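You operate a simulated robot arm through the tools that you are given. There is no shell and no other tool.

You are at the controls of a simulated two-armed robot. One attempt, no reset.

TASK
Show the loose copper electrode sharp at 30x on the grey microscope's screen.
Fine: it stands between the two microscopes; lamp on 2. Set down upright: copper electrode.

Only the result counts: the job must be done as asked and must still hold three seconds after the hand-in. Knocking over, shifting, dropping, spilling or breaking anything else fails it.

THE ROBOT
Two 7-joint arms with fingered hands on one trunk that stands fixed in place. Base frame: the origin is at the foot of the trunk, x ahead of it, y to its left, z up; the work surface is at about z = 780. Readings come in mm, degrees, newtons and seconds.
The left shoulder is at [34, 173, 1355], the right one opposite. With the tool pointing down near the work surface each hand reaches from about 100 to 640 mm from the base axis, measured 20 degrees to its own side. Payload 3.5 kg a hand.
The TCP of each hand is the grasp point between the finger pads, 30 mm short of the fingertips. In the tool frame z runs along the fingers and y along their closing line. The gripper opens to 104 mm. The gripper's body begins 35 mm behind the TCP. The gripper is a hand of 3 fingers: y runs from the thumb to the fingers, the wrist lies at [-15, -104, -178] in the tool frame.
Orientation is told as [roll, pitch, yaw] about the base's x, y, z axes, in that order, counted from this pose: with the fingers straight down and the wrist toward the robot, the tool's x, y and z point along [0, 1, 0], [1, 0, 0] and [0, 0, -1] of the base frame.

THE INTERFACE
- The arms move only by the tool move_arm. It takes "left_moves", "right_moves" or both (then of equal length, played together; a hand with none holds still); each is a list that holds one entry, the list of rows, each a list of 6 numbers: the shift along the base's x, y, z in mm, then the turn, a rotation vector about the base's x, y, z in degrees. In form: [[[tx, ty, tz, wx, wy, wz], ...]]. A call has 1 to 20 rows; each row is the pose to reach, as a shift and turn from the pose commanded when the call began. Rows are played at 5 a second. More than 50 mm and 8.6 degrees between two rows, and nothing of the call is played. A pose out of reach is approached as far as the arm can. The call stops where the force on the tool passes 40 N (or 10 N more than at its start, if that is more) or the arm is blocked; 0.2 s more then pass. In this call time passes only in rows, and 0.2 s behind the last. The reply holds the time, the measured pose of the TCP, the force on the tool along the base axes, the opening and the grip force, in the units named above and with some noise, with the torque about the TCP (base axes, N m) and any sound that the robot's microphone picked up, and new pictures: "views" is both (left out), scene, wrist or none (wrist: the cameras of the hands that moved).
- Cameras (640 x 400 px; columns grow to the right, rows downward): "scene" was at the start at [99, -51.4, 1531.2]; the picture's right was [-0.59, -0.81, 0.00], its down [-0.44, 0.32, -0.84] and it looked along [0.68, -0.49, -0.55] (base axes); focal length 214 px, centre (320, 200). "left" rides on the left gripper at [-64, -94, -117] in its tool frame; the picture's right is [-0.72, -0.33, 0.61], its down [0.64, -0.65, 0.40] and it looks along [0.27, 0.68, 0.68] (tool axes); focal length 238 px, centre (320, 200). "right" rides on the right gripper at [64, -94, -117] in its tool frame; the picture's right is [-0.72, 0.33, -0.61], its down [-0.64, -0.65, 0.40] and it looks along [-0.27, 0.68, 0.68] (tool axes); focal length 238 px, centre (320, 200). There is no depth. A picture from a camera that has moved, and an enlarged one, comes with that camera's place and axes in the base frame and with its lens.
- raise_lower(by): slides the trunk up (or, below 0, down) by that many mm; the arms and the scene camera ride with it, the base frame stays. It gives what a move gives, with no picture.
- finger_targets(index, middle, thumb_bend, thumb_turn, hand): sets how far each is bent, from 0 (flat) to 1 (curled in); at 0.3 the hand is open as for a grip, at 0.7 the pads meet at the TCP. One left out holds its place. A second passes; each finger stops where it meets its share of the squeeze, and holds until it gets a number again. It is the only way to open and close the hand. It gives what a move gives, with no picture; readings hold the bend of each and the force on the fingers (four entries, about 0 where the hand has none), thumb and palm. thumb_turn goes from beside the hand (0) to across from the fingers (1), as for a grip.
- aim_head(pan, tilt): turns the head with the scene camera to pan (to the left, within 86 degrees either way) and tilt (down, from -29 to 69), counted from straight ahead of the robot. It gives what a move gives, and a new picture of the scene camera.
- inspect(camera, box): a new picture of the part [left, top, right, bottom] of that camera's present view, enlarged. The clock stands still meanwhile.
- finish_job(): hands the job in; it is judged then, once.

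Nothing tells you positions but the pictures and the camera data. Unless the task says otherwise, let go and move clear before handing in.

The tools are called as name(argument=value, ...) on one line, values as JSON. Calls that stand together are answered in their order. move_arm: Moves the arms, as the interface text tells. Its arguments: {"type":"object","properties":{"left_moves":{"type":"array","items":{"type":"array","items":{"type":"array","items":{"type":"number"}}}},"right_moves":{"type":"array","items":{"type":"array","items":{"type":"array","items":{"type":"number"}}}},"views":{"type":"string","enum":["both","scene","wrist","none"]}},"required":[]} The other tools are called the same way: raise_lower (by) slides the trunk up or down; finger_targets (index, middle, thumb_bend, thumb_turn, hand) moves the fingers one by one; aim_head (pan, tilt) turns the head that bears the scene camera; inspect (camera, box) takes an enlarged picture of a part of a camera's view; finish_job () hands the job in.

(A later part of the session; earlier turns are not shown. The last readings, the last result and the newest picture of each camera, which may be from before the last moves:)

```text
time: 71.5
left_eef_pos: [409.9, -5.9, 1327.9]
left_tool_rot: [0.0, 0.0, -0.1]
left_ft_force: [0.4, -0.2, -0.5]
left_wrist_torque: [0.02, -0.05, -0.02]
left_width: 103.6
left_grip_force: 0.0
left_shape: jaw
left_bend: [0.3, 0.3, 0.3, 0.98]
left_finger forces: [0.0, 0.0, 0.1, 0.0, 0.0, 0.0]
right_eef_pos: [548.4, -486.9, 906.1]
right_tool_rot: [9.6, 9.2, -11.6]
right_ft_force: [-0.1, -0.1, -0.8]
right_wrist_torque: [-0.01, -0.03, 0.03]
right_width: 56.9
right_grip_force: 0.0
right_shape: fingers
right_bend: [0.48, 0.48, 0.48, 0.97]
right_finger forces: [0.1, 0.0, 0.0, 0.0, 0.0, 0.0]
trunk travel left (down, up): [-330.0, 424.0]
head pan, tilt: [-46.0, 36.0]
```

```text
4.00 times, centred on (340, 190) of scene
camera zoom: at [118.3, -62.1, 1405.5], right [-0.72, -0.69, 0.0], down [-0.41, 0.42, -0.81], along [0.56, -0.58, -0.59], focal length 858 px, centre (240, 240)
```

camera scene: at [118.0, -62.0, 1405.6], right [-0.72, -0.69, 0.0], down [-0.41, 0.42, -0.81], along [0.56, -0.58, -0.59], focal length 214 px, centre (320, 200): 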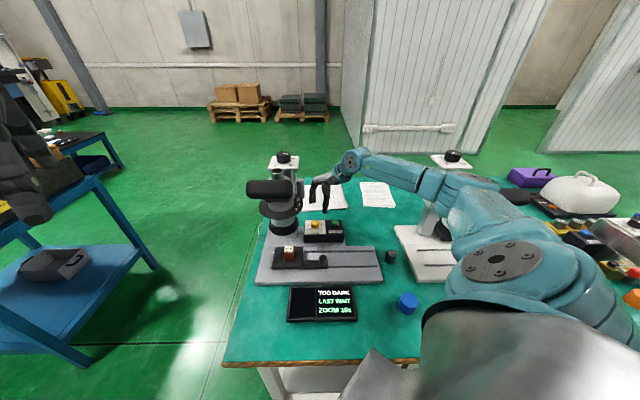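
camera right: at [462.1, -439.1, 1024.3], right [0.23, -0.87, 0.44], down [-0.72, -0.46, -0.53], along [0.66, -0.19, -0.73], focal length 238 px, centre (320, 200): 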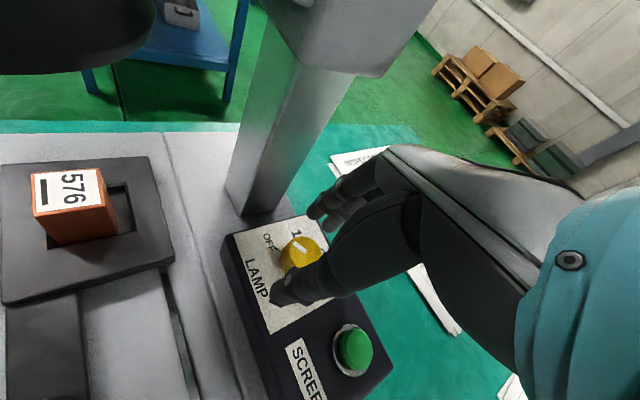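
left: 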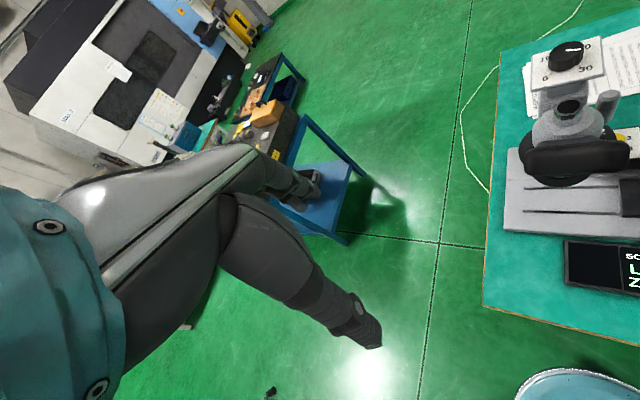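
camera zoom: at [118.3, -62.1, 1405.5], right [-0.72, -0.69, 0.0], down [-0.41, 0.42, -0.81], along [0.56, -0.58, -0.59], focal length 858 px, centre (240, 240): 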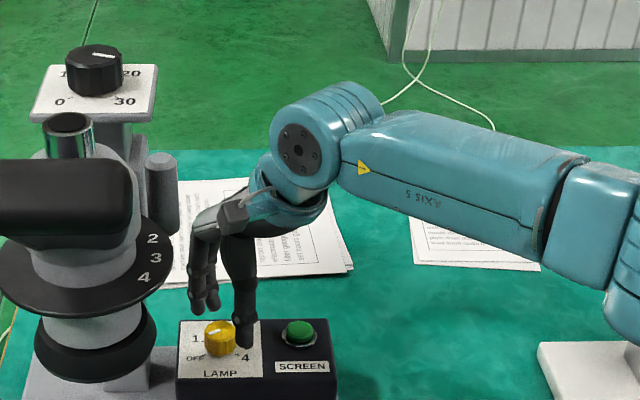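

That freed it: the hand is at (548, -487, 906) without limit. I shift 5 mm to allow for the tilt and go down to z ≈ 887.

move_arm(right_moves=[[[2.5, 0, -6, 0, 0, 0], [5, 0, -13, 0, 0, 0], [5, 0, -19, 0, 0, 0]]], views="none")

inspect(camera="scene", box=[280, 190, 360, 240])

inspect(camera="right", box=[200, 160, 392, 300])

```text
time: 72.3
left_eef_pos: [410.6, -6.5, 1327.7]
left_tool_rot: [0.0, 0.0, 0.0]
left_ft_force: [-0.4, -0.9, -0.6]
left_wrist_torque: [0.02, -0.01, -0.02]
left_width: 103.6
left_grip_force: 0.1
left_shape: jaw
left_bend: [0.3, 0.3, 0.3, 0.98]
left_finger forces: [0.0, 0.1, 0.0, 0.0, 0.1, 0.0]
right_eef_pos: [553.0, -485.3, 886.9]
right_tool_rot: [9.6, 9.3, -11.6]
right_ft_force: [-0.9, 0.0, 0.5]
right_wrist_torque: [0.0, -0.02, 0.02]
right_width: 56.8
right_grip_force: 0.0
right_shape: fingers
right_bend: [0.48, 0.48, 0.48, 0.97]
right_finger forces: [0.0, 0.1, 0.0, 0.0, 0.1, 0.0]
trunk travel left (down, up): [-330.0, 424.0]
head pan, tilt: [-46.0, 36.0]
```

```text
8.00 times, centred on (320, 215) of scene
camera zoom: at [118.2, -62.1, 1405.5], right [-0.72, -0.69, 0.0], down [-0.41, 0.42, -0.81], along [0.56, -0.58, -0.59], focal length 1716 px, centre (320, 80)
```

zoom: 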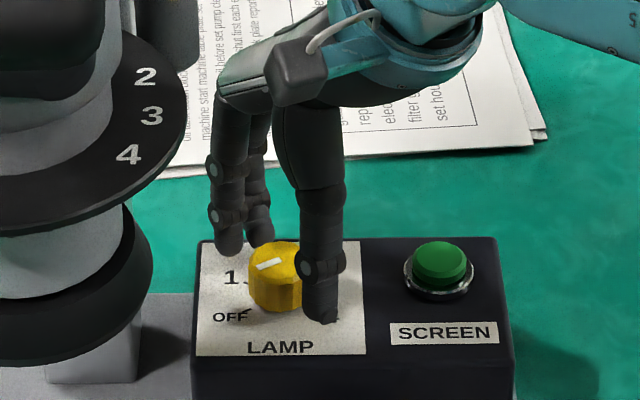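

```text
2.86 times, centred on (296, 230) of right
camera zoom: at [489.7, -430.0, 1025.8], right [0.23, -0.88, 0.43], down [-0.82, -0.41, -0.39], along [0.52, -0.26, -0.81], focal length 681 px, centre (389, 114)
```

zoom: 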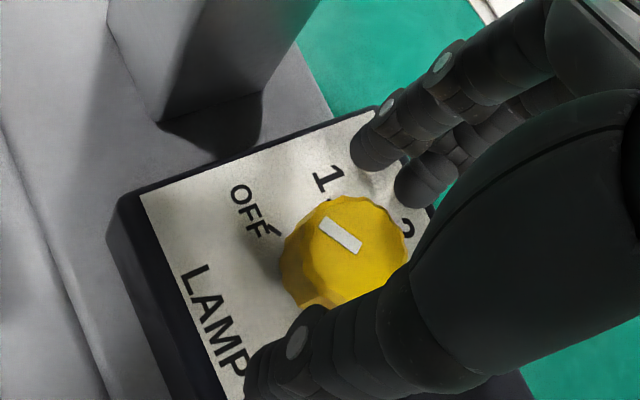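

The knob sits between thumb and fingers, and the camera is well clear of the post. I close on the lamp knob.

finger_targets(hand="right", index=0.66, middle=0.66, thumb_bend=0.66)

inspect(camera="right", box=[200, 160, 392, 300])

inspect(camera="scene", box=[280, 190, 360, 240])

```text
time: 73.3
left_eef_pos: [410.1, -6.7, 1328.3]
left_tool_rot: [-0.1, 0.0, -0.1]
left_ft_force: [0.9, 0.0, 0.2]
left_wrist_torque: [0.01, -0.01, 0.02]
left_width: 103.6
left_grip_force: 0.1
left_shape: jaw
left_bend: [0.3, 0.3, 0.3, 0.98]
left_finger forces: [0.0, 0.0, 0.0, 0.0, 0.0, 0.0]
right_eef_pos: [553.9, -486.8, 886.6]
right_tool_rot: [9.6, 9.2, -11.5]
right_ft_force: [5.4, -1.8, -0.8]
right_wrist_torque: [-0.07, -0.13, 0.01]
right_width: 23.5
right_grip_force: 6.0
right_shape: fingers
right_bend: [0.61, 0.62, 0.62, 0.97]
right_finger forces: [4.6, 4.3, 0.1, 0.1, 3.4, 0.1]
trunk travel left (down, up): [-330.0, 424.0]
head pan, tilt: [-46.0, 36.0]
```

```text
2.86 times, centred on (296, 230) of right
camera zoom: at [490.2, -430.0, 1025.8], right [0.23, -0.88, 0.43], down [-0.82, -0.41, -0.39], along [0.52, -0.26, -0.81], focal length 681 px, centre (389, 114)
```

zoom: 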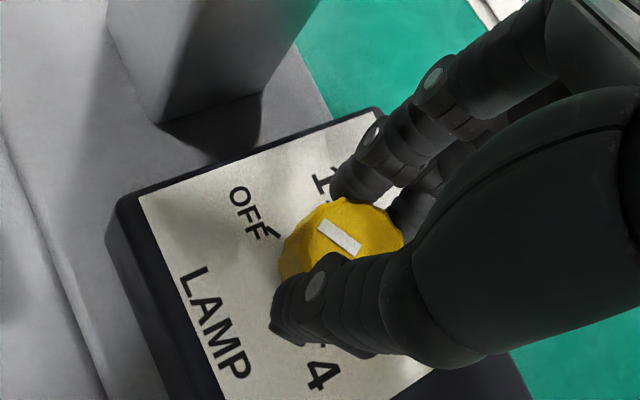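

```text
8.00 times, centred on (320, 215) of scene
camera zoom: at [118.9, -62.2, 1405.5], right [-0.72, -0.69, 0.0], down [-0.41, 0.42, -0.81], along [0.56, -0.58, -0.59], focal length 1716 px, centre (320, 80)
```

zoom: 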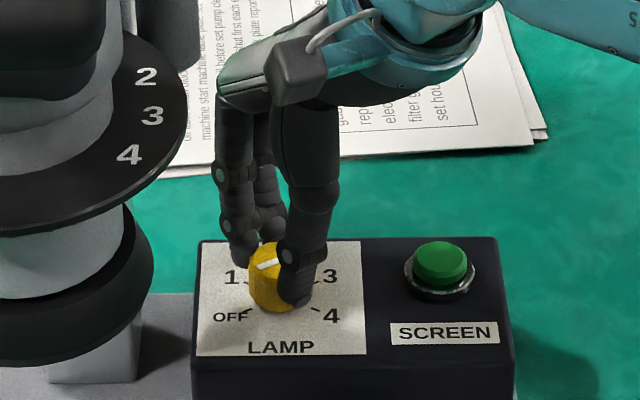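

All three digits hold the knob. I tighten slightly and turn 20 degrees clockwise about the knob's axis, as far as the camera's clearance to the zoom post allows.

finger_targets(hand="right", index=0.7, middle=0.7, thumb_bend=0.7)

move_arm(right_moves=[[[-0.5, -0.2, 0, 0, 0, -5], [-1, -0.4, 0, 0, 0, -10], [-1.4, -0.6, 0, 0, 0, -15], [-1.8, -0.8, 0, 0, 0, -20]]], views="none")

inspect(camera="right", box=[200, 160, 392, 300])

inspect(camera="scene", box=[280, 190, 360, 240])

```text
time: 74.3
left_eef_pos: [410.8, -7.2, 1328.1]
left_tool_rot: [0.0, 0.0, 0.0]
left_ft_force: [-0.4, 0.2, -0.8]
left_wrist_torque: [0.01, 0.02, -0.01]
left_width: 103.4
left_grip_force: 0.1
left_shape: jaw
left_bend: [0.3, 0.3, 0.3, 0.98]
left_finger forces: [0.0, 0.0, 0.0, 0.0, 0.0, 0.1]
right_eef_pos: [552.9, -486.6, 886.6]
right_tool_rot: [9.5, 9.2, -11.4]
right_ft_force: [7.5, -3.3, 1.2]
right_wrist_torque: [-0.04, -0.22, 0.0]
right_width: 22.7
right_grip_force: 11.1
right_shape: fingers
right_bend: [0.61, 0.63, 0.64, 0.97]
right_finger forces: [6.9, 7.5, 0.0, 0.0, 6.2, 0.0]
trunk travel left (down, up): [-330.0, 424.0]
head pan, tilt: [-46.0, 36.0]
```

```text
time: 75.3
left_eef_pos: [410.1, -6.7, 1327.0]
left_tool_rot: [0.0, 0.1, 0.0]
left_ft_force: [-0.6, -0.1, 1.1]
left_wrist_torque: [-0.01, 0.02, 0.0]
left_width: 103.4
left_grip_force: 0.1
left_shape: jaw
left_bend: [0.3, 0.3, 0.3, 0.98]
left_finger forces: [0.1, 0.0, 0.0, 0.0, 0.2, 0.0]
right_eef_pos: [551.4, -486.5, 886.9]
right_tool_rot: [9.6, 9.2, -31.6]
right_ft_force: [6.8, -3.7, 2.6]
right_wrist_torque: [-0.09, -0.17, 0.0]
right_width: 22.3
right_grip_force: 10.7
right_shape: fingers
right_bend: [0.61, 0.64, 0.64, 0.97]
right_finger forces: [6.9, 6.6, 0.0, 0.1, 7.3, 0.0]
trunk travel left (down, up): [-330.0, 424.0]
head pan, tilt: [-46.0, 36.0]
```

```text
2.86 times, centred on (296, 230) of right
camera zoom: at [512.3, -413.4, 1025.7], right [-0.08, -0.9, 0.43], down [-0.91, -0.1, -0.39], along [0.4, -0.42, -0.81], focal length 681 px, centre (389, 114)
```

zoom: 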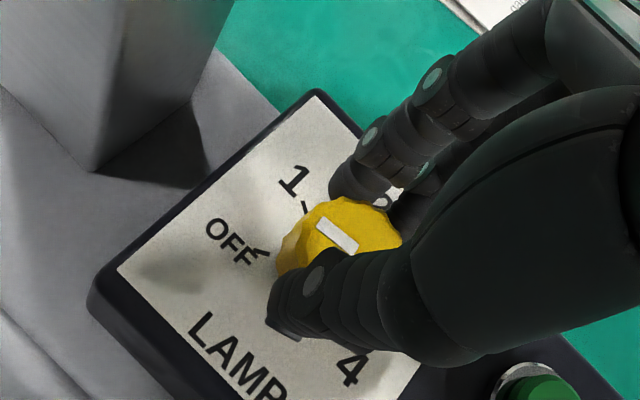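

```text
8.00 times, centred on (320, 215) of scene
camera zoom: at [118.8, -62.3, 1405.5], right [-0.72, -0.69, 0.0], down [-0.41, 0.42, -0.81], along [0.56, -0.58, -0.59], focal length 1716 px, centre (320, 80)
```

zoom: 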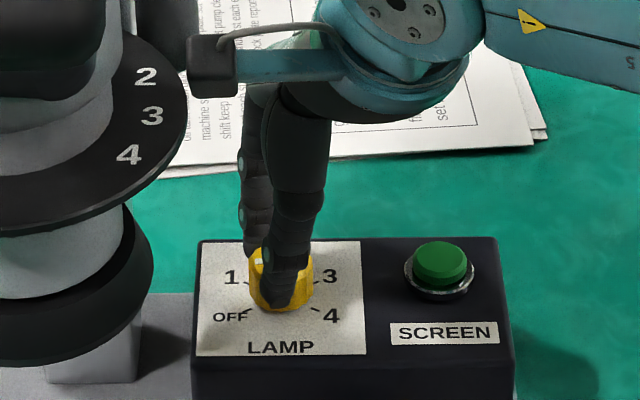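

The knob turned with the hand by 20 degrees. I open to see whether it holds there or springs back.

finger_targets(hand="right", index=0.5, middle=0.5, thumb_bend=0.5)

inspect(camera="right", box=[200, 160, 392, 300])

```text
time: 76.3
left_eef_pos: [409.8, -6.7, 1327.9]
left_tool_rot: [0.0, 0.0, 0.0]
left_ft_force: [0.3, 0.4, 0.6]
left_wrist_torque: [0.01, 0.04, -0.01]
left_width: 103.4
left_grip_force: 0.1
left_shape: jaw
left_bend: [0.3, 0.3, 0.3, 0.98]
left_finger forces: [0.1, 0.0, 0.1, 0.0, 0.0, 0.0]
right_eef_pos: [549.8, -487.9, 886.2]
right_tool_rot: [9.5, 9.3, -31.5]
right_ft_force: [-0.1, -0.3, 0.1]
right_wrist_torque: [-0.02, 0.01, 0.02]
right_width: 51.5
right_grip_force: 0.0
right_shape: fingers
right_bend: [0.5, 0.5, 0.5, 0.97]
right_finger forces: [0.0, 0.0, 0.1, 0.1, 0.0, 0.0]
trunk travel left (down, up): [-330.0, 424.0]
head pan, tilt: [-46.0, 36.0]
```

```text
2.86 times, centred on (296, 230) of right
camera zoom: at [511.8, -413.1, 1026.0], right [-0.08, -0.9, 0.43], down [-0.91, -0.1, -0.39], along [0.4, -0.42, -0.81], focal length 681 px, centre (389, 114)
```

zoom: 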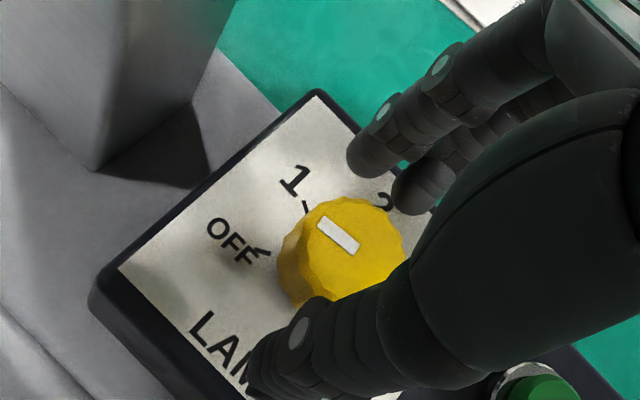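

The knob stays where it is left, so I can ratchet it. I swing the open hand back 32 degrees to yaw ≈ 0 for a longer stroke.

move_arm(right_moves=[[[0.6, 0.2, 0, 0, 0, 8], [1.3, 0.5, 0, 0, 0, 16], [2, 1, 0, 0, 0, 24], [2.7, 1.5, 0, 0, 0, 32]]], views="none")

inspect(camera="right", box=[200, 160, 392, 300])

inspect(camera="scene", box=[260, 170, 388, 250])

```text
time: 77.3
left_eef_pos: [409.0, -5.8, 1328.1]
left_tool_rot: [0.0, 0.1, 0.0]
left_ft_force: [-0.7, 0.0, 0.0]
left_wrist_torque: [-0.01, -0.03, -0.03]
left_width: 103.4
left_grip_force: 0.0
left_shape: jaw
left_bend: [0.3, 0.3, 0.3, 0.98]
left_finger forces: [0.0, 0.1, 0.0, 0.1, 0.1, 0.0]
right_eef_pos: [553.2, -486.6, 886.2]
right_tool_rot: [9.6, 9.3, -7.5]
right_ft_force: [0.1, -0.5, -0.2]
right_wrist_torque: [0.02, -0.01, 0.0]
right_width: 51.7
right_grip_force: 0.1
right_shape: fingers
right_bend: [0.5, 0.5, 0.5, 0.97]
right_finger forces: [0.0, 0.0, 0.0, 0.0, 0.0, 0.0]
right hand out of reach, approached as far as the arm can: row 4
trunk travel left (down, up): [-330.0, 424.0]
head pan, tilt: [-46.0, 36.0]
```

```text
2.86 times, centred on (296, 230) of right
camera zoom: at [486.8, -434.9, 1026.3], right [0.29, -0.86, 0.43], down [-0.79, -0.47, -0.39], along [0.54, -0.22, -0.81], focal length 681 px, centre (389, 114)
```

zoom: 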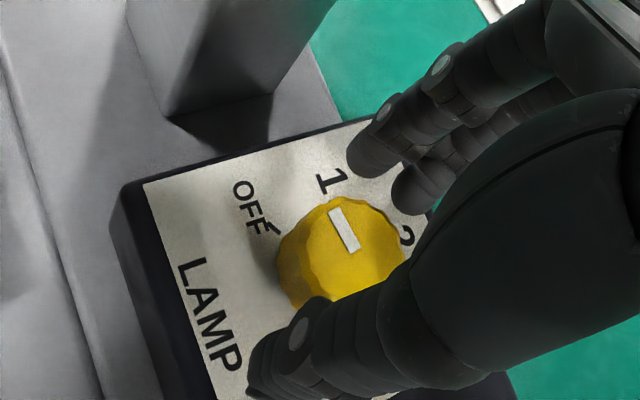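

```text
5.00 times, centred on (324, 210) of scene
camera zoom: at [118.1, -62.0, 1405.5], right [-0.72, -0.69, 0.0], down [-0.41, 0.42, -0.81], along [0.56, -0.58, -0.59], focal length 1072 px, centre (300, 150)
```

zoom: 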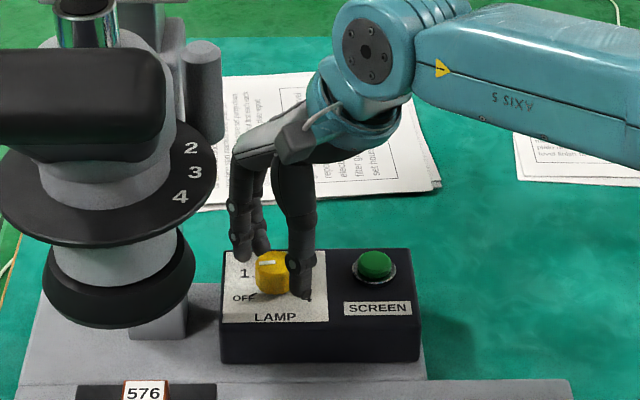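

The stroke available is yaw -7.5 to -31.5, that is 24 degrees. I grip, turn 24 degrees clockwise, open and swing back, then check the mark.

finger_targets(hand="right", index=0.7, middle=0.7, thumb_bend=0.7)

move_arm(right_moves=[[[-0.5, -0.2, 0, 0, 0, -6], [-1, -0.5, 0, 0, 0, -12], [-1.6, -0.7, 0, 0, 0, -18], [-2.1, -1, 0, 0, 0, -24]]], views="none")

finger_targets(hand="right", index=0.5, middle=0.5, thumb_bend=0.5)

move_arm(right_moves=[[[0.5, 0.2, 0, 0, 0, 6], [1, 0.5, 0, 0, 0, 12], [1.6, 0.7, 0, 0, 0, 18], [2.1, 1, 0, 0, 0, 24]]], views="none")

inspect(camera="right", box=[200, 160, 392, 300])

inspect(camera="scene", box=[280, 200, 344, 240])

```text
time: 78.3
left_eef_pos: [409.7, -6.1, 1328.0]
left_tool_rot: [-0.1, 0.0, 0.0]
left_ft_force: [0.2, -0.6, 0.1]
left_wrist_torque: [-0.02, -0.01, -0.02]
left_width: 103.7
left_grip_force: 0.0
left_shape: jaw
left_bend: [0.3, 0.3, 0.3, 0.98]
left_finger forces: [0.0, 0.0, 0.0, 0.1, 0.1, 0.0]
right_eef_pos: [554.2, -486.1, 886.8]
right_tool_rot: [9.6, 9.2, -7.5]
right_ft_force: [6.3, -3.8, 0.1]
right_wrist_torque: [-0.04, -0.16, -0.01]
right_width: 22.6
right_grip_force: 9.7
right_shape: fingers
right_bend: [0.61, 0.64, 0.63, 0.97]
right_finger forces: [7.1, 6.6, 0.1, 0.0, 6.5, 0.0]
trunk travel left (down, up): [-330.0, 424.0]
head pan, tilt: [-46.0, 36.0]
```

```text
time: 79.3
left_eef_pos: [409.6, -6.5, 1327.3]
left_tool_rot: [0.0, 0.0, 0.0]
left_ft_force: [0.3, -0.8, 0.2]
left_wrist_torque: [0.02, 0.02, -0.03]
left_width: 103.5
left_grip_force: 0.0
left_shape: jaw
left_bend: [0.3, 0.3, 0.3, 0.98]
left_finger forces: [0.0, 0.1, 0.0, 0.0, 0.0, 0.0]
right_eef_pos: [552.3, -488.7, 887.7]
right_tool_rot: [9.6, 9.2, -31.7]
right_ft_force: [4.4, -5.8, 1.2]
right_wrist_torque: [-0.14, -0.13, -0.01]
right_width: 22.7
right_grip_force: 9.8
right_shape: fingers
right_bend: [0.61, 0.64, 0.63, 0.97]
right_finger forces: [6.6, 6.8, 0.1, 0.0, 6.6, 0.0]
trunk travel left (down, up): [-330.0, 424.0]
head pan, tilt: [-46.0, 36.0]
```

```text
time: 80.3
left_eef_pos: [410.7, -6.1, 1328.1]
left_tool_rot: [-0.1, 0.0, 0.0]
left_ft_force: [0.1, 0.1, -0.3]
left_wrist_torque: [0.02, 0.01, 0.0]
left_width: 103.7
left_grip_force: 0.0
left_shape: jaw
left_bend: [0.3, 0.3, 0.3, 0.98]
left_finger forces: [0.0, 0.1, 0.0, 0.0, 0.0, 0.0]
right_eef_pos: [550.9, -487.0, 888.3]
right_tool_rot: [9.6, 9.2, -31.4]
right_ft_force: [0.0, -0.2, -0.8]
right_wrist_torque: [0.02, 0.02, -0.04]
right_width: 51.0
right_grip_force: 0.1
right_shape: fingers
right_bend: [0.5, 0.5, 0.5, 0.97]
right_finger forces: [0.1, 0.1, 0.0, 0.0, 0.0, 0.0]
trunk travel left (down, up): [-330.0, 424.0]
head pan, tilt: [-46.0, 36.0]
```

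```text
time: 81.3
left_eef_pos: [409.8, -5.3, 1327.5]
left_tool_rot: [0.0, 0.0, 0.0]
left_ft_force: [-0.3, 0.6, 0.2]
left_wrist_torque: [0.0, -0.03, -0.04]
left_width: 103.7
left_grip_force: 0.0
left_shape: jaw
left_bend: [0.3, 0.3, 0.3, 0.98]
left_finger forces: [0.1, 0.0, 0.0, 0.0, 0.0, 0.1]
right_eef_pos: [554.6, -485.3, 886.5]
right_tool_rot: [9.6, 9.2, -7.4]
right_ft_force: [-0.1, -0.1, 1.1]
right_wrist_torque: [0.03, -0.01, -0.04]
right_width: 51.6
right_grip_force: 0.0
right_shape: fingers
right_bend: [0.5, 0.5, 0.5, 0.97]
right_finger forces: [0.1, 0.0, 0.1, 0.0, 0.0, 0.0]
trunk travel left (down, up): [-330.0, 424.0]
head pan, tilt: [-46.0, 36.0]
```

```text
2.86 times, centred on (296, 230) of right
camera zoom: at [487.2, -434.1, 1026.4], right [0.29, -0.86, 0.43], down [-0.79, -0.47, -0.39], along [0.54, -0.22, -0.81], focal length 681 px, centre (389, 114)
```

zoom: 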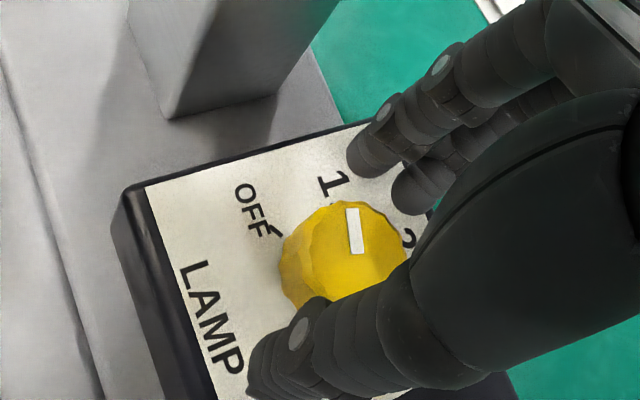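

```text
10.00 times, centred on (312, 220) of scene
camera zoom: at [118.3, -62.0, 1405.5], right [-0.72, -0.69, 0.0], down [-0.41, 0.42, -0.81], along [0.56, -0.58, -0.59], focal length 2145 px, centre (400, 0)
```

zoom: 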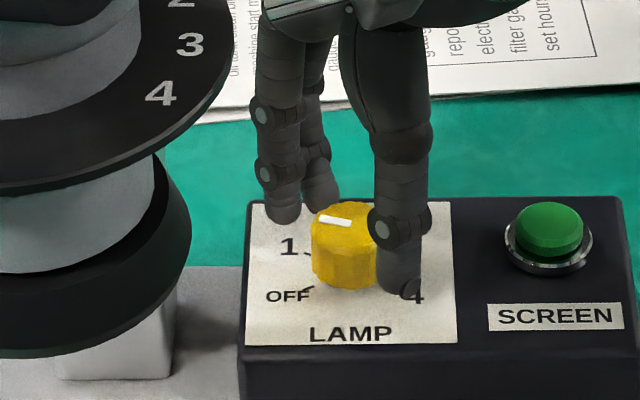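

The mark advanced as expected (about 44 degrees so far). I repeat the grip-turn-release cycle twice more.

finger_targets(hand="right", index=0.7, middle=0.7, thumb_bend=0.7)

move_arm(right_moves=[[[-0.5, -0.2, 0, 0, 0, -6], [-1, -0.5, 0, 0, 0, -12], [-1.6, -0.7, 0, 0, 0, -18], [-2.1, -1, 0, 0, 0, -24]]], views="none")

finger_targets(hand="right", index=0.5, middle=0.5, thumb_bend=0.5)

move_arm(right_moves=[[[0.5, 0.2, 0, 0, 0, 6], [1, 0.5, 0, 0, 0, 12], [1.6, 0.7, 0, 0, 0, 18], [2.1, 1, 0, 0, 0, 24]]], views="none")

inspect(camera="right", box=[200, 160, 392, 300])

inspect(camera="scene", box=[270, 270, 366, 330])

```text
time: 82.3
left_eef_pos: [410.9, -6.2, 1328.1]
left_tool_rot: [0.0, -0.1, 0.0]
left_ft_force: [-0.4, 0.0, -0.3]
left_wrist_torque: [-0.01, 0.01, -0.02]
left_width: 103.8
left_grip_force: 0.0
left_shape: jaw
left_bend: [0.3, 0.3, 0.3, 0.98]
left_finger forces: [0.1, 0.1, 0.1, 0.0, 0.0, 0.1]
right_eef_pos: [554.2, -485.8, 887.2]
right_tool_rot: [9.6, 9.3, -7.5]
right_ft_force: [7.5, -2.6, 1.4]
right_wrist_torque: [-0.09, -0.16, -0.03]
right_width: 21.7
right_grip_force: 9.9
right_shape: fingers
right_bend: [0.62, 0.64, 0.63, 0.97]
right_finger forces: [6.5, 7.5, 0.1, 0.0, 6.6, 0.0]
trunk travel left (down, up): [-330.0, 424.0]
head pan, tilt: [-46.0, 36.0]
```

```text
time: 83.3
left_eef_pos: [409.5, -7.4, 1327.2]
left_tool_rot: [0.0, 0.0, 0.0]
left_ft_force: [0.1, -0.8, 0.1]
left_wrist_torque: [0.01, -0.02, -0.02]
left_width: 103.7
left_grip_force: 0.1
left_shape: jaw
left_bend: [0.3, 0.3, 0.3, 0.98]
left_finger forces: [0.0, 0.0, 0.0, 0.1, 0.0, 0.0]
right_eef_pos: [552.0, -487.5, 886.9]
right_tool_rot: [9.6, 9.2, -31.7]
right_ft_force: [7.5, -4.2, 4.5]
right_wrist_torque: [-0.06, -0.22, 0.0]
right_width: 21.8
right_grip_force: 10.5
right_shape: fingers
right_bend: [0.62, 0.64, 0.64, 0.97]
right_finger forces: [7.6, 6.9, 0.0, 0.0, 7.2, 0.1]
trunk travel left (down, up): [-330.0, 424.0]
head pan, tilt: [-46.0, 36.0]
```

```text
time: 84.3
left_eef_pos: [410.3, -5.7, 1328.9]
left_tool_rot: [0.1, 0.0, -0.1]
left_ft_force: [0.1, -0.2, -1.0]
left_wrist_torque: [0.01, -0.04, 0.04]
left_width: 103.6
left_grip_force: 0.1
left_shape: jaw
left_bend: [0.3, 0.3, 0.3, 0.98]
left_finger forces: [0.0, 0.1, 0.0, 0.0, 0.1, 0.0]
right_eef_pos: [549.8, -487.6, 886.6]
right_tool_rot: [9.6, 9.3, -31.5]
right_ft_force: [-0.2, -0.4, 0.5]
right_wrist_torque: [-0.02, 0.02, -0.01]
right_width: 51.5
right_grip_force: 0.0
right_shape: fingers
right_bend: [0.5, 0.5, 0.5, 0.97]
right_finger forces: [0.0, 0.0, 0.0, 0.0, 0.0, 0.0]
trunk travel left (down, up): [-330.0, 424.0]
head pan, tilt: [-46.0, 36.0]
```

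```text
time: 85.3
left_eef_pos: [409.7, -6.2, 1328.8]
left_tool_rot: [0.0, 0.0, 0.1]
left_ft_force: [-0.2, 0.1, 0.3]
left_wrist_torque: [0.0, -0.02, -0.02]
left_width: 103.6
left_grip_force: 0.0
left_shape: jaw
left_bend: [0.3, 0.3, 0.3, 0.98]
left_finger forces: [0.0, 0.1, 0.0, 0.0, 0.1, 0.0]
right_eef_pos: [553.1, -486.9, 886.0]
right_tool_rot: [9.5, 9.2, -7.5]
right_ft_force: [1.0, -0.1, -0.4]
right_wrist_torque: [-0.01, 0.01, 0.01]
right_width: 51.5
right_grip_force: 0.1
right_shape: fingers
right_bend: [0.5, 0.5, 0.5, 0.97]
right_finger forces: [0.1, 0.0, 0.0, 0.0, 0.0, 0.0]
trunk travel left (down, up): [-330.0, 424.0]
head pan, tilt: [-46.0, 36.0]
```

```text
2.86 times, centred on (296, 230) of right
camera zoom: at [486.8, -434.7, 1026.1], right [0.29, -0.86, 0.43], down [-0.79, -0.47, -0.39], along [0.54, -0.22, -0.81], focal length 681 px, centre (389, 114)
```

zoom: 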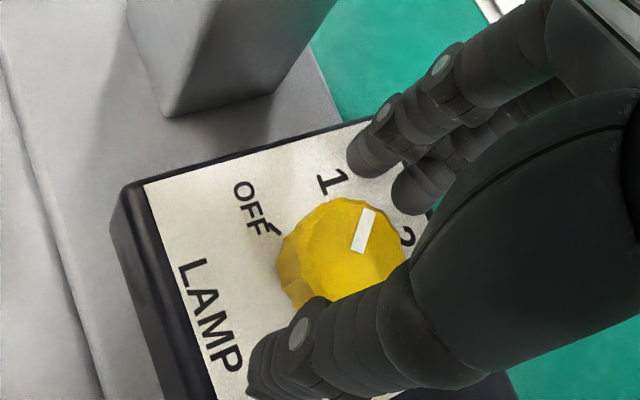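

```text
6.67 times, centred on (318, 300) of scene
camera zoom: at [118.3, -62.0, 1405.5], right [-0.72, -0.69, 0.0], down [-0.41, 0.42, -0.81], along [0.56, -0.58, -0.59], focal length 1430 px, centre (333, -467)
```

zoom: 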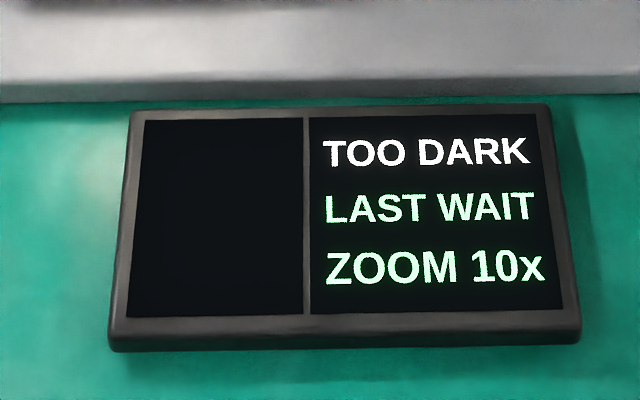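

Mark at about 68 degrees, still "TOO DARK". I do two more strokes.

finger_targets(hand="right", index=0.7, middle=0.7, thumb_bend=0.7)

move_arm(right_moves=[[[-0.5, -0.2, 0, 0, 0, -6], [-1, -0.5, 0, 0, 0, -12], [-1.6, -0.7, 0, 0, 0, -18], [-2.1, -1, 0, 0, 0, -24]]], views="none")

finger_targets(hand="right", index=0.5, middle=0.5, thumb_bend=0.5)

move_arm(right_moves=[[[0.5, 0.2, 0, 0, 0, 6], [1, 0.5, 0, 0, 0, 12], [1.6, 0.7, 0, 0, 0, 18], [2.1, 1, 0, 0, 0, 24]]], views="none")

inspect(camera="right", box=[200, 160, 392, 300])

inspect(camera="scene", box=[270, 270, 366, 330])

inspect(camera="scene", box=[280, 200, 344, 240])

```text
time: 86.3
left_eef_pos: [409.8, -6.5, 1328.7]
left_tool_rot: [0.0, -0.1, 0.0]
left_ft_force: [0.2, -0.5, 1.1]
left_wrist_torque: [0.03, 0.02, -0.02]
left_width: 103.7
left_grip_force: 0.1
left_shape: jaw
left_bend: [0.3, 0.3, 0.3, 0.98]
left_finger forces: [0.0, 0.0, 0.0, 0.1, 0.1, 0.1]
right_eef_pos: [556.2, -485.7, 887.3]
right_tool_rot: [9.6, 9.2, -7.5]
right_ft_force: [7.1, -3.6, 1.6]
right_wrist_torque: [-0.07, -0.19, -0.01]
right_width: 22.5
right_grip_force: 10.4
right_shape: fingers
right_bend: [0.62, 0.64, 0.63, 0.97]
right_finger forces: [7.2, 7.0, 0.1, 0.0, 6.7, 0.1]
trunk travel left (down, up): [-330.0, 424.0]
head pan, tilt: [-46.0, 36.0]
```

```text
time: 87.3
left_eef_pos: [411.1, -7.0, 1327.0]
left_tool_rot: [-0.1, 0.1, 0.0]
left_ft_force: [0.6, -1.0, -0.5]
left_wrist_torque: [0.0, -0.03, 0.01]
left_width: 103.5
left_grip_force: 0.1
left_shape: jaw
left_bend: [0.3, 0.3, 0.3, 0.98]
left_finger forces: [0.0, 0.0, 0.0, 0.0, 0.0, 0.0]
right_eef_pos: [552.3, -488.4, 886.7]
right_tool_rot: [9.5, 9.4, -31.8]
right_ft_force: [6.0, -4.3, 2.8]
right_wrist_torque: [-0.06, -0.1, 0.0]
right_width: 22.3
right_grip_force: 10.9
right_shape: fingers
right_bend: [0.62, 0.64, 0.63, 0.97]
right_finger forces: [7.4, 6.5, 0.0, 0.0, 7.1, 0.1]
trunk travel left (down, up): [-330.0, 424.0]
head pan, tilt: [-46.0, 36.0]
```

```text
time: 88.3
left_eef_pos: [409.8, -5.3, 1327.9]
left_tool_rot: [0.0, 0.0, 0.0]
left_ft_force: [-1.2, -1.0, -0.1]
left_wrist_torque: [-0.02, 0.04, -0.01]
left_width: 103.5
left_grip_force: 0.1
left_shape: jaw
left_bend: [0.3, 0.3, 0.3, 0.98]
left_finger forces: [0.0, 0.0, 0.0, 0.0, 0.1, 0.0]
right_eef_pos: [552.0, -488.0, 886.2]
right_tool_rot: [9.6, 9.3, -31.5]
right_ft_force: [0.5, -0.1, 0.8]
right_wrist_torque: [0.04, -0.01, 0.01]
right_width: 51.4
right_grip_force: 0.0
right_shape: fingers
right_bend: [0.5, 0.5, 0.5, 0.97]
right_finger forces: [0.0, 0.0, 0.0, 0.1, 0.1, 0.0]
trunk travel left (down, up): [-330.0, 424.0]
head pan, tilt: [-46.0, 36.0]
```

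```text
time: 89.3
left_eef_pos: [409.4, -5.7, 1328.5]
left_tool_rot: [0.1, 0.1, 0.1]
left_ft_force: [0.5, -0.7, 0.7]
left_wrist_torque: [-0.02, -0.01, 0.01]
left_width: 103.3
left_grip_force: 0.0
left_shape: jaw
left_bend: [0.3, 0.3, 0.3, 0.98]
left_finger forces: [0.0, 0.0, 0.0, 0.0, 0.0, 0.1]
right_eef_pos: [553.6, -486.8, 886.9]
right_tool_rot: [9.6, 9.3, -7.6]
right_ft_force: [-0.8, 0.1, -0.2]
right_wrist_torque: [0.06, 0.01, 0.04]
right_width: 51.5
right_grip_force: 0.1
right_shape: fingers
right_bend: [0.5, 0.5, 0.5, 0.97]
right_finger forces: [0.0, 0.1, 0.1, 0.1, 0.0, 0.0]
trunk travel left (down, up): [-330.0, 424.0]
head pan, tilt: [-46.0, 36.0]
```

```text
2.86 times, centred on (296, 230) of right
camera zoom: at [487.3, -434.9, 1026.7], right [0.29, -0.86, 0.43], down [-0.79, -0.47, -0.39], along [0.54, -0.22, -0.81], focal length 681 px, centre (389, 114)
```

zoom: 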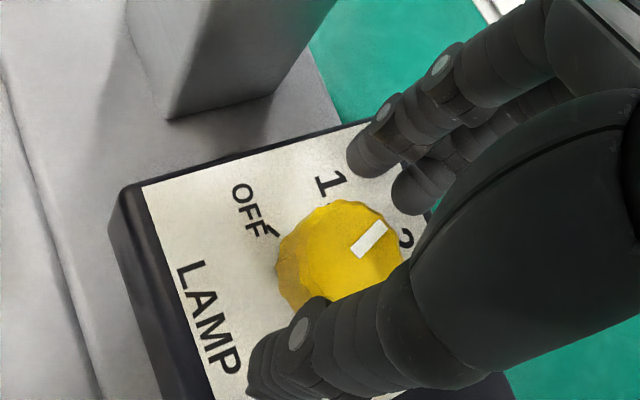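

```text
6.67 times, centred on (318, 300) of scene
camera zoom: at [118.3, -62.0, 1405.5], right [-0.72, -0.69, 0.0], down [-0.41, 0.42, -0.81], along [0.56, -0.58, -0.59], focal length 1430 px, centre (333, -467)
```

zoom: 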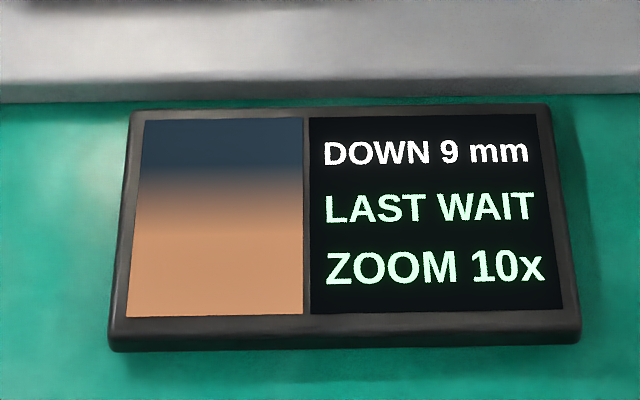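

```text
10.00 times, centred on (312, 220) of scene
camera zoom: at [118.3, -62.0, 1405.5], right [-0.72, -0.69, 0.0], down [-0.41, 0.42, -0.81], along [0.56, -0.58, -0.59], focal length 2145 px, centre (400, 0)
```

zoom: 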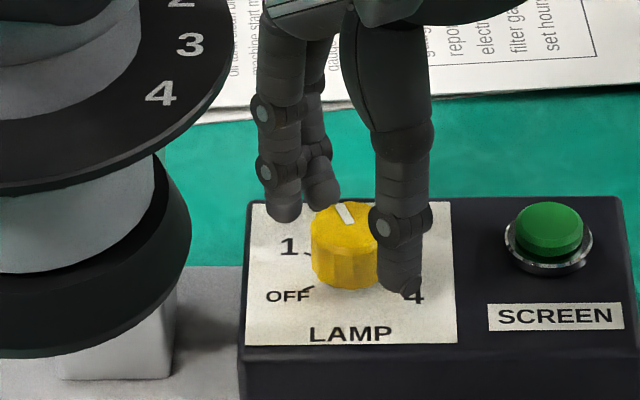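

The screen now shows an image and "DOWN 9 mm" at 10x: the lamp has passed into 2. The mark stands about 92 degrees from OFF and "2" sits at about 118, so one more stroke of 25 degrees will centre it.

finger_targets(hand="right", index=0.7, middle=0.7, thumb_bend=0.7)

move_arm(right_moves=[[[-0.5, -0.2, 0, 0, 0, -6], [-1, -0.5, 0, 0, 0, -12], [-1.6, -0.7, 0, 0, 0, -18], [-2.1, -1, 0, 0, 0, -25]]], views="none")

finger_targets(hand="right", index=0.45, middle=0.45, thumb_bend=0.45)

inspect(camera="right", box=[200, 160, 392, 300])

inspect(camera="scene", box=[270, 270, 366, 330])

```text
time: 90.3
left_eef_pos: [410.6, -6.3, 1326.7]
left_tool_rot: [0.0, 0.1, -0.1]
left_ft_force: [0.3, 0.5, -0.3]
left_wrist_torque: [0.0, 0.0, 0.02]
left_width: 103.7
left_grip_force: 0.0
left_shape: jaw
left_bend: [0.3, 0.3, 0.3, 0.98]
left_finger forces: [0.1, 0.0, 0.0, 0.0, 0.0, 0.0]
right_eef_pos: [554.2, -486.7, 886.7]
right_tool_rot: [9.6, 9.2, -7.5]
right_ft_force: [7.2, -3.7, 2.1]
right_wrist_torque: [-0.08, -0.17, -0.02]
right_width: 22.3
right_grip_force: 10.4
right_shape: fingers
right_bend: [0.62, 0.64, 0.63, 0.97]
right_finger forces: [6.5, 7.1, 0.0, 0.1, 6.9, 0.0]
trunk travel left (down, up): [-330.0, 424.0]
head pan, tilt: [-46.0, 36.0]
```

```text
time: 91.3
left_eef_pos: [410.5, -6.9, 1327.0]
left_tool_rot: [0.1, 0.0, 0.0]
left_ft_force: [-0.3, 0.0, 0.5]
left_wrist_torque: [-0.02, -0.01, 0.0]
left_width: 103.7
left_grip_force: 0.1
left_shape: jaw
left_bend: [0.3, 0.3, 0.3, 0.98]
left_finger forces: [0.0, 0.0, 0.0, 0.0, 0.0, 0.0]
right_eef_pos: [552.8, -486.4, 886.9]
right_tool_rot: [9.6, 9.2, -32.7]
right_ft_force: [5.8, -4.8, 4.8]
right_wrist_torque: [-0.07, -0.11, 0.02]
right_width: 22.2
right_grip_force: 10.7
right_shape: fingers
right_bend: [0.62, 0.64, 0.64, 0.97]
right_finger forces: [6.9, 6.6, 0.0, 0.0, 7.9, 0.1]
trunk travel left (down, up): [-330.0, 424.0]
head pan, tilt: [-46.0, 36.0]
```

```text
time: 92.3
left_eef_pos: [409.6, -7.3, 1327.5]
left_tool_rot: [0.0, 0.0, 0.0]
left_ft_force: [0.5, 0.1, -0.3]
left_wrist_torque: [0.0, -0.01, 0.0]
left_width: 103.5
left_grip_force: 0.1
left_shape: jaw
left_bend: [0.3, 0.3, 0.3, 0.98]
left_finger forces: [0.0, 0.1, 0.0, 0.0, 0.0, 0.0]
right_eef_pos: [553.1, -488.6, 887.6]
right_tool_rot: [9.5, 9.2, -32.5]
right_ft_force: [-0.3, 0.8, 0.6]
right_wrist_torque: [-0.02, -0.03, -0.01]
right_width: 64.5
right_grip_force: 0.0
right_shape: fingers
right_bend: [0.45, 0.45, 0.45, 0.97]
right_finger forces: [0.0, 0.0, 0.0, 0.0, 0.0, 0.1]
trunk travel left (down, up): [-330.0, 424.0]
head pan, tilt: [-46.0, 36.0]
```

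```text
2.86 times, centred on (296, 230) of right
camera zoom: at [514.0, -412.9, 1026.4], right [-0.1, -0.9, 0.43], down [-0.92, -0.09, -0.39], along [0.39, -0.43, -0.81], focal length 681 px, centre (389, 114)
```

zoom: 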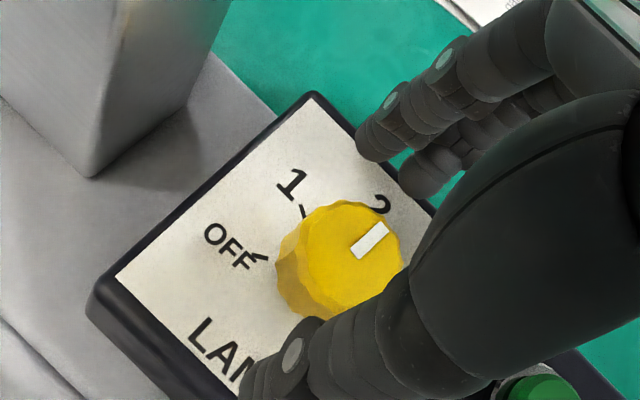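

```text
6.67 times, centred on (318, 300) of scene
camera zoom: at [118.2, -62.0, 1405.5], right [-0.72, -0.69, 0.0], down [-0.41, 0.42, -0.81], along [0.56, -0.58, -0.59], focal length 1430 px, centre (333, -467)
```

zoom: 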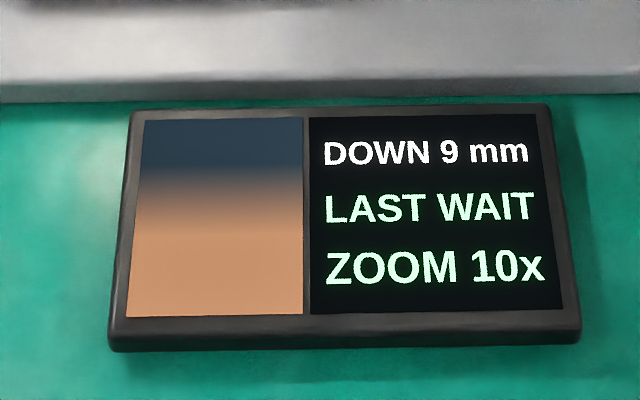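

The lamp mark now points at 2 and the screen still reads "DOWN 9 mm, ZOOM 10x". I swing the open hand back away from the post first, then lift clear.

move_arm(right_moves=[[[0.5, 0.2, 0, 0, 0, 6], [1, 0.5, 0, 0, 0, 12], [1.6, 0.7, 0, 0, 0, 18], [2.1, 1, 0, 0, 0, 24], [0, -2, 15, 0, 0, 24], [-4, -8, 45, 0, 0, 22], [-12, -20, 75, 0, 0, 18], [-25, -40, 100, 0, 0, 14], [-40, -60, 125, 0, 0, 10]]], views="both")

inspect(camera="right", box=[0, 0, 320, 200])

inspect(camera="scene", box=[240, 150, 336, 210])

```text
time: 94.3
left_eef_pos: [409.1, -5.7, 1326.6]
left_tool_rot: [0.0, 0.1, -0.2]
left_ft_force: [-0.8, 1.0, -0.1]
left_wrist_torque: [-0.03, -0.04, 0.01]
left_width: 103.6
left_grip_force: 0.0
left_shape: jaw
left_bend: [0.3, 0.3, 0.3, 0.98]
left_finger forces: [0.0, 0.1, 0.1, 0.0, 0.1, 0.0]
right_eef_pos: [512.3, -547.0, 1011.1]
right_tool_rot: [9.7, 9.2, -22.6]
right_ft_force: [0.8, -0.1, -0.3]
right_wrist_torque: [0.01, -0.02, 0.01]
right_width: 64.6
right_grip_force: 0.0
right_shape: fingers
right_bend: [0.45, 0.45, 0.45, 0.97]
right_finger forces: [0.0, 0.0, 0.1, 0.0, 0.0, 0.1]
trunk travel left (down, up): [-330.0, 424.0]
head pan, tilt: [-46.0, 36.0]
camera scene: at [117.6, -61.9, 1405.6], right [-0.72, -0.69, 0.0], down [-0.41, 0.42, -0.81], along [0.56, -0.58, -0.59], focal length 214 px, centre (320, 200)
camera right: at [461.3, -479.8, 1151.1], right [0.06, -0.9, 0.43], down [-0.89, -0.24, -0.39], along [0.46, -0.35, -0.81], focal length 238 px, centre (320, 200)
```

scene: 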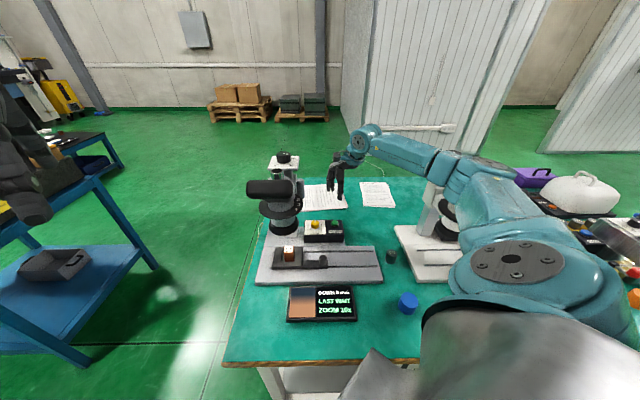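
right: 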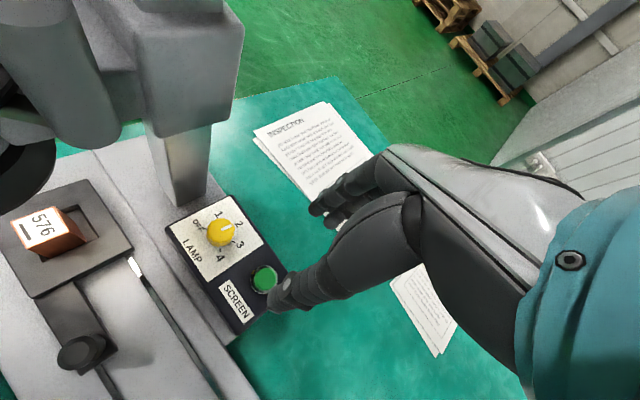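

```text
2.00 times, centred on (160, 100) of right
camera zoom: at [461.3, -479.8, 1151.1], right [0.06, -0.9, 0.43], down [-0.89, -0.24, -0.39], along [0.46, -0.35, -0.81], focal length 477 px, centre (640, 400)
```

zoom: 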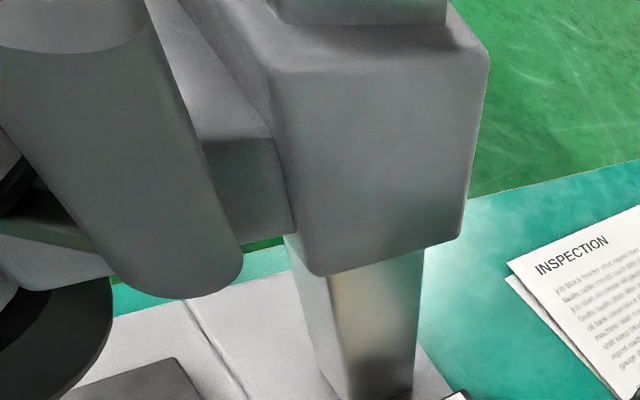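

```text
6.67 times, centred on (288, 180) of scene
camera zoom: at [117.6, -61.9, 1405.6], right [-0.72, -0.69, 0.0], down [-0.41, 0.42, -0.81], along [0.56, -0.58, -0.59], focal length 1430 px, centre (533, 333)
```

zoom: 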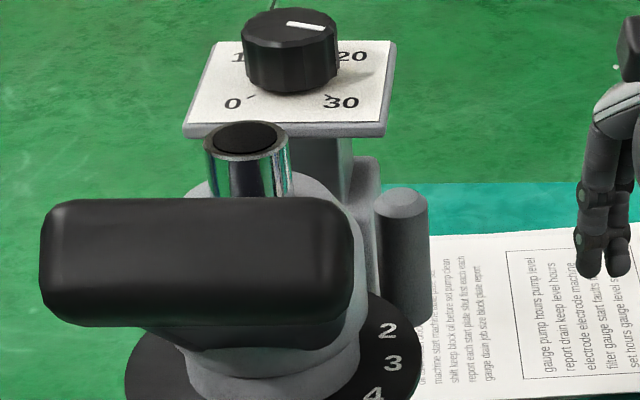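

The lamp is at 2. The zoom post stands at about (537, -414), z 1027 to 1083, turning about the optical axis; position 3 lies about 55 degrees clockwise. I narrow the fingers, raise the hand above everything and bring it over the post at yaw -45 with a 15-degree roll.

finger_targets(hand="right", index=0.52, middle=0.52, thumb_bend=0.52)

move_arm(right_moves=[[[0, 0, 45, -0.12, -1.78, -3.79], [0, 0, 90, -0.24, -3.55, -7.58], [0, 0, 135, -0.36, -5.3, -11.4], [0, 0, 170, -0.48, -7.1, -15.2], [2, 40, 170, -0.6, -8.9, -18.95], [4, 82, 170, -0.72, -10.65, -22.75], [6, 118, 170, -0.72, -10.65, -22.75]]], views="both")

inspect(camera="scene", box=[250, 130, 378, 210])

```text
time: 95.3
left_eef_pos: [408.3, -5.7, 1328.0]
left_tool_rot: [0.0, 0.0, 0.0]
left_ft_force: [0.0, -0.9, 0.0]
left_wrist_torque: [0.01, -0.01, -0.02]
left_width: 103.8
left_grip_force: 0.0
left_shape: jaw
left_bend: [0.3, 0.3, 0.3, 0.98]
left_finger forces: [0.0, 0.0, 0.1, 0.0, 0.0, 0.1]
right_eef_pos: [513.5, -546.4, 1011.8]
right_tool_rot: [9.6, 9.3, -22.4]
right_ft_force: [-0.7, 0.4, -0.6]
right_wrist_torque: [-0.01, -0.04, 0.01]
right_width: 47.5
right_grip_force: 0.1
right_shape: fingers
right_bend: [0.52, 0.52, 0.52, 0.97]
right_finger forces: [0.1, 0.0, 0.1, 0.0, 0.0, 0.0]
trunk travel left (down, up): [-330.0, 424.0]
head pan, tilt: [-46.0, 36.0]
```

```text
time: 97.0
left_eef_pos: [410.2, -6.1, 1327.6]
left_tool_rot: [0.0, 0.0, 0.0]
left_ft_force: [0.0, -0.6, -0.7]
left_wrist_torque: [0.0, 0.0, 0.04]
left_width: 103.8
left_grip_force: 0.1
left_shape: jaw
left_bend: [0.3, 0.3, 0.3, 0.98]
left_finger forces: [0.0, 0.0, 0.0, 0.0, 0.0, 0.1]
right_eef_pos: [519.0, -429.8, 1182.7]
right_tool_rot: [14.9, 0.0, -45.0]
right_ft_force: [0.7, 0.3, 0.3]
right_wrist_torque: [0.0, -0.01, -0.01]
right_width: 47.4
right_grip_force: 0.1
right_shape: fingers
right_bend: [0.52, 0.52, 0.52, 0.97]
right_finger forces: [0.1, 0.1, 0.0, 0.0, 0.0, 0.1]
trunk travel left (down, up): [-330.0, 424.0]
head pan, tilt: [-46.0, 36.0]
camera scene: at [118.4, -61.5, 1405.5], right [-0.72, -0.69, 0.0], down [-0.41, 0.42, -0.81], along [0.56, -0.58, -0.59], focal length 214 px, centre (320, 200)
camera right: at [474.8, -342.1, 1312.1], right [-0.37, -0.83, 0.41], down [-0.83, 0.1, -0.56], along [0.42, -0.54, -0.72], focal length 238 px, centre (320, 200)
```

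scene: 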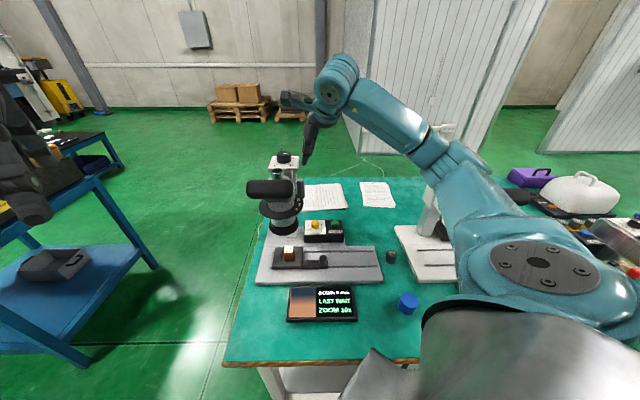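
right: 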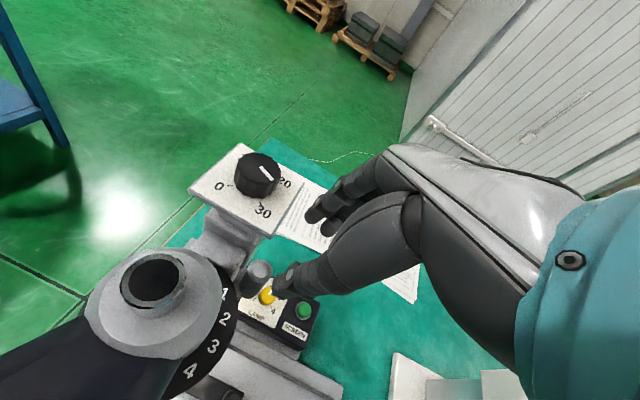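

```text
5.00 times, centred on (314, 170) of scene
camera zoom: at [118.4, -61.5, 1405.5], right [-0.72, -0.69, 0.0], down [-0.41, 0.42, -0.81], along [0.56, -0.58, -0.59], focal length 1072 px, centre (350, 350)
```

zoom: 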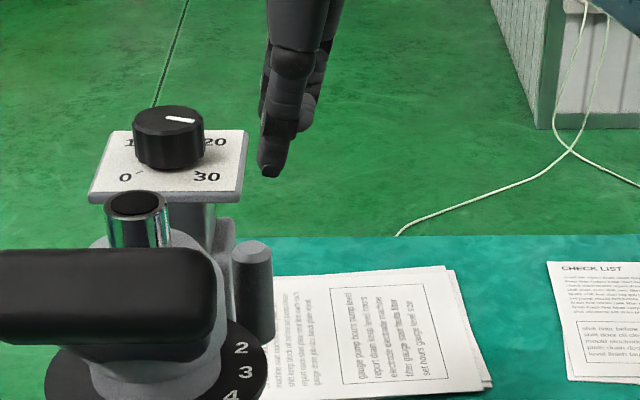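

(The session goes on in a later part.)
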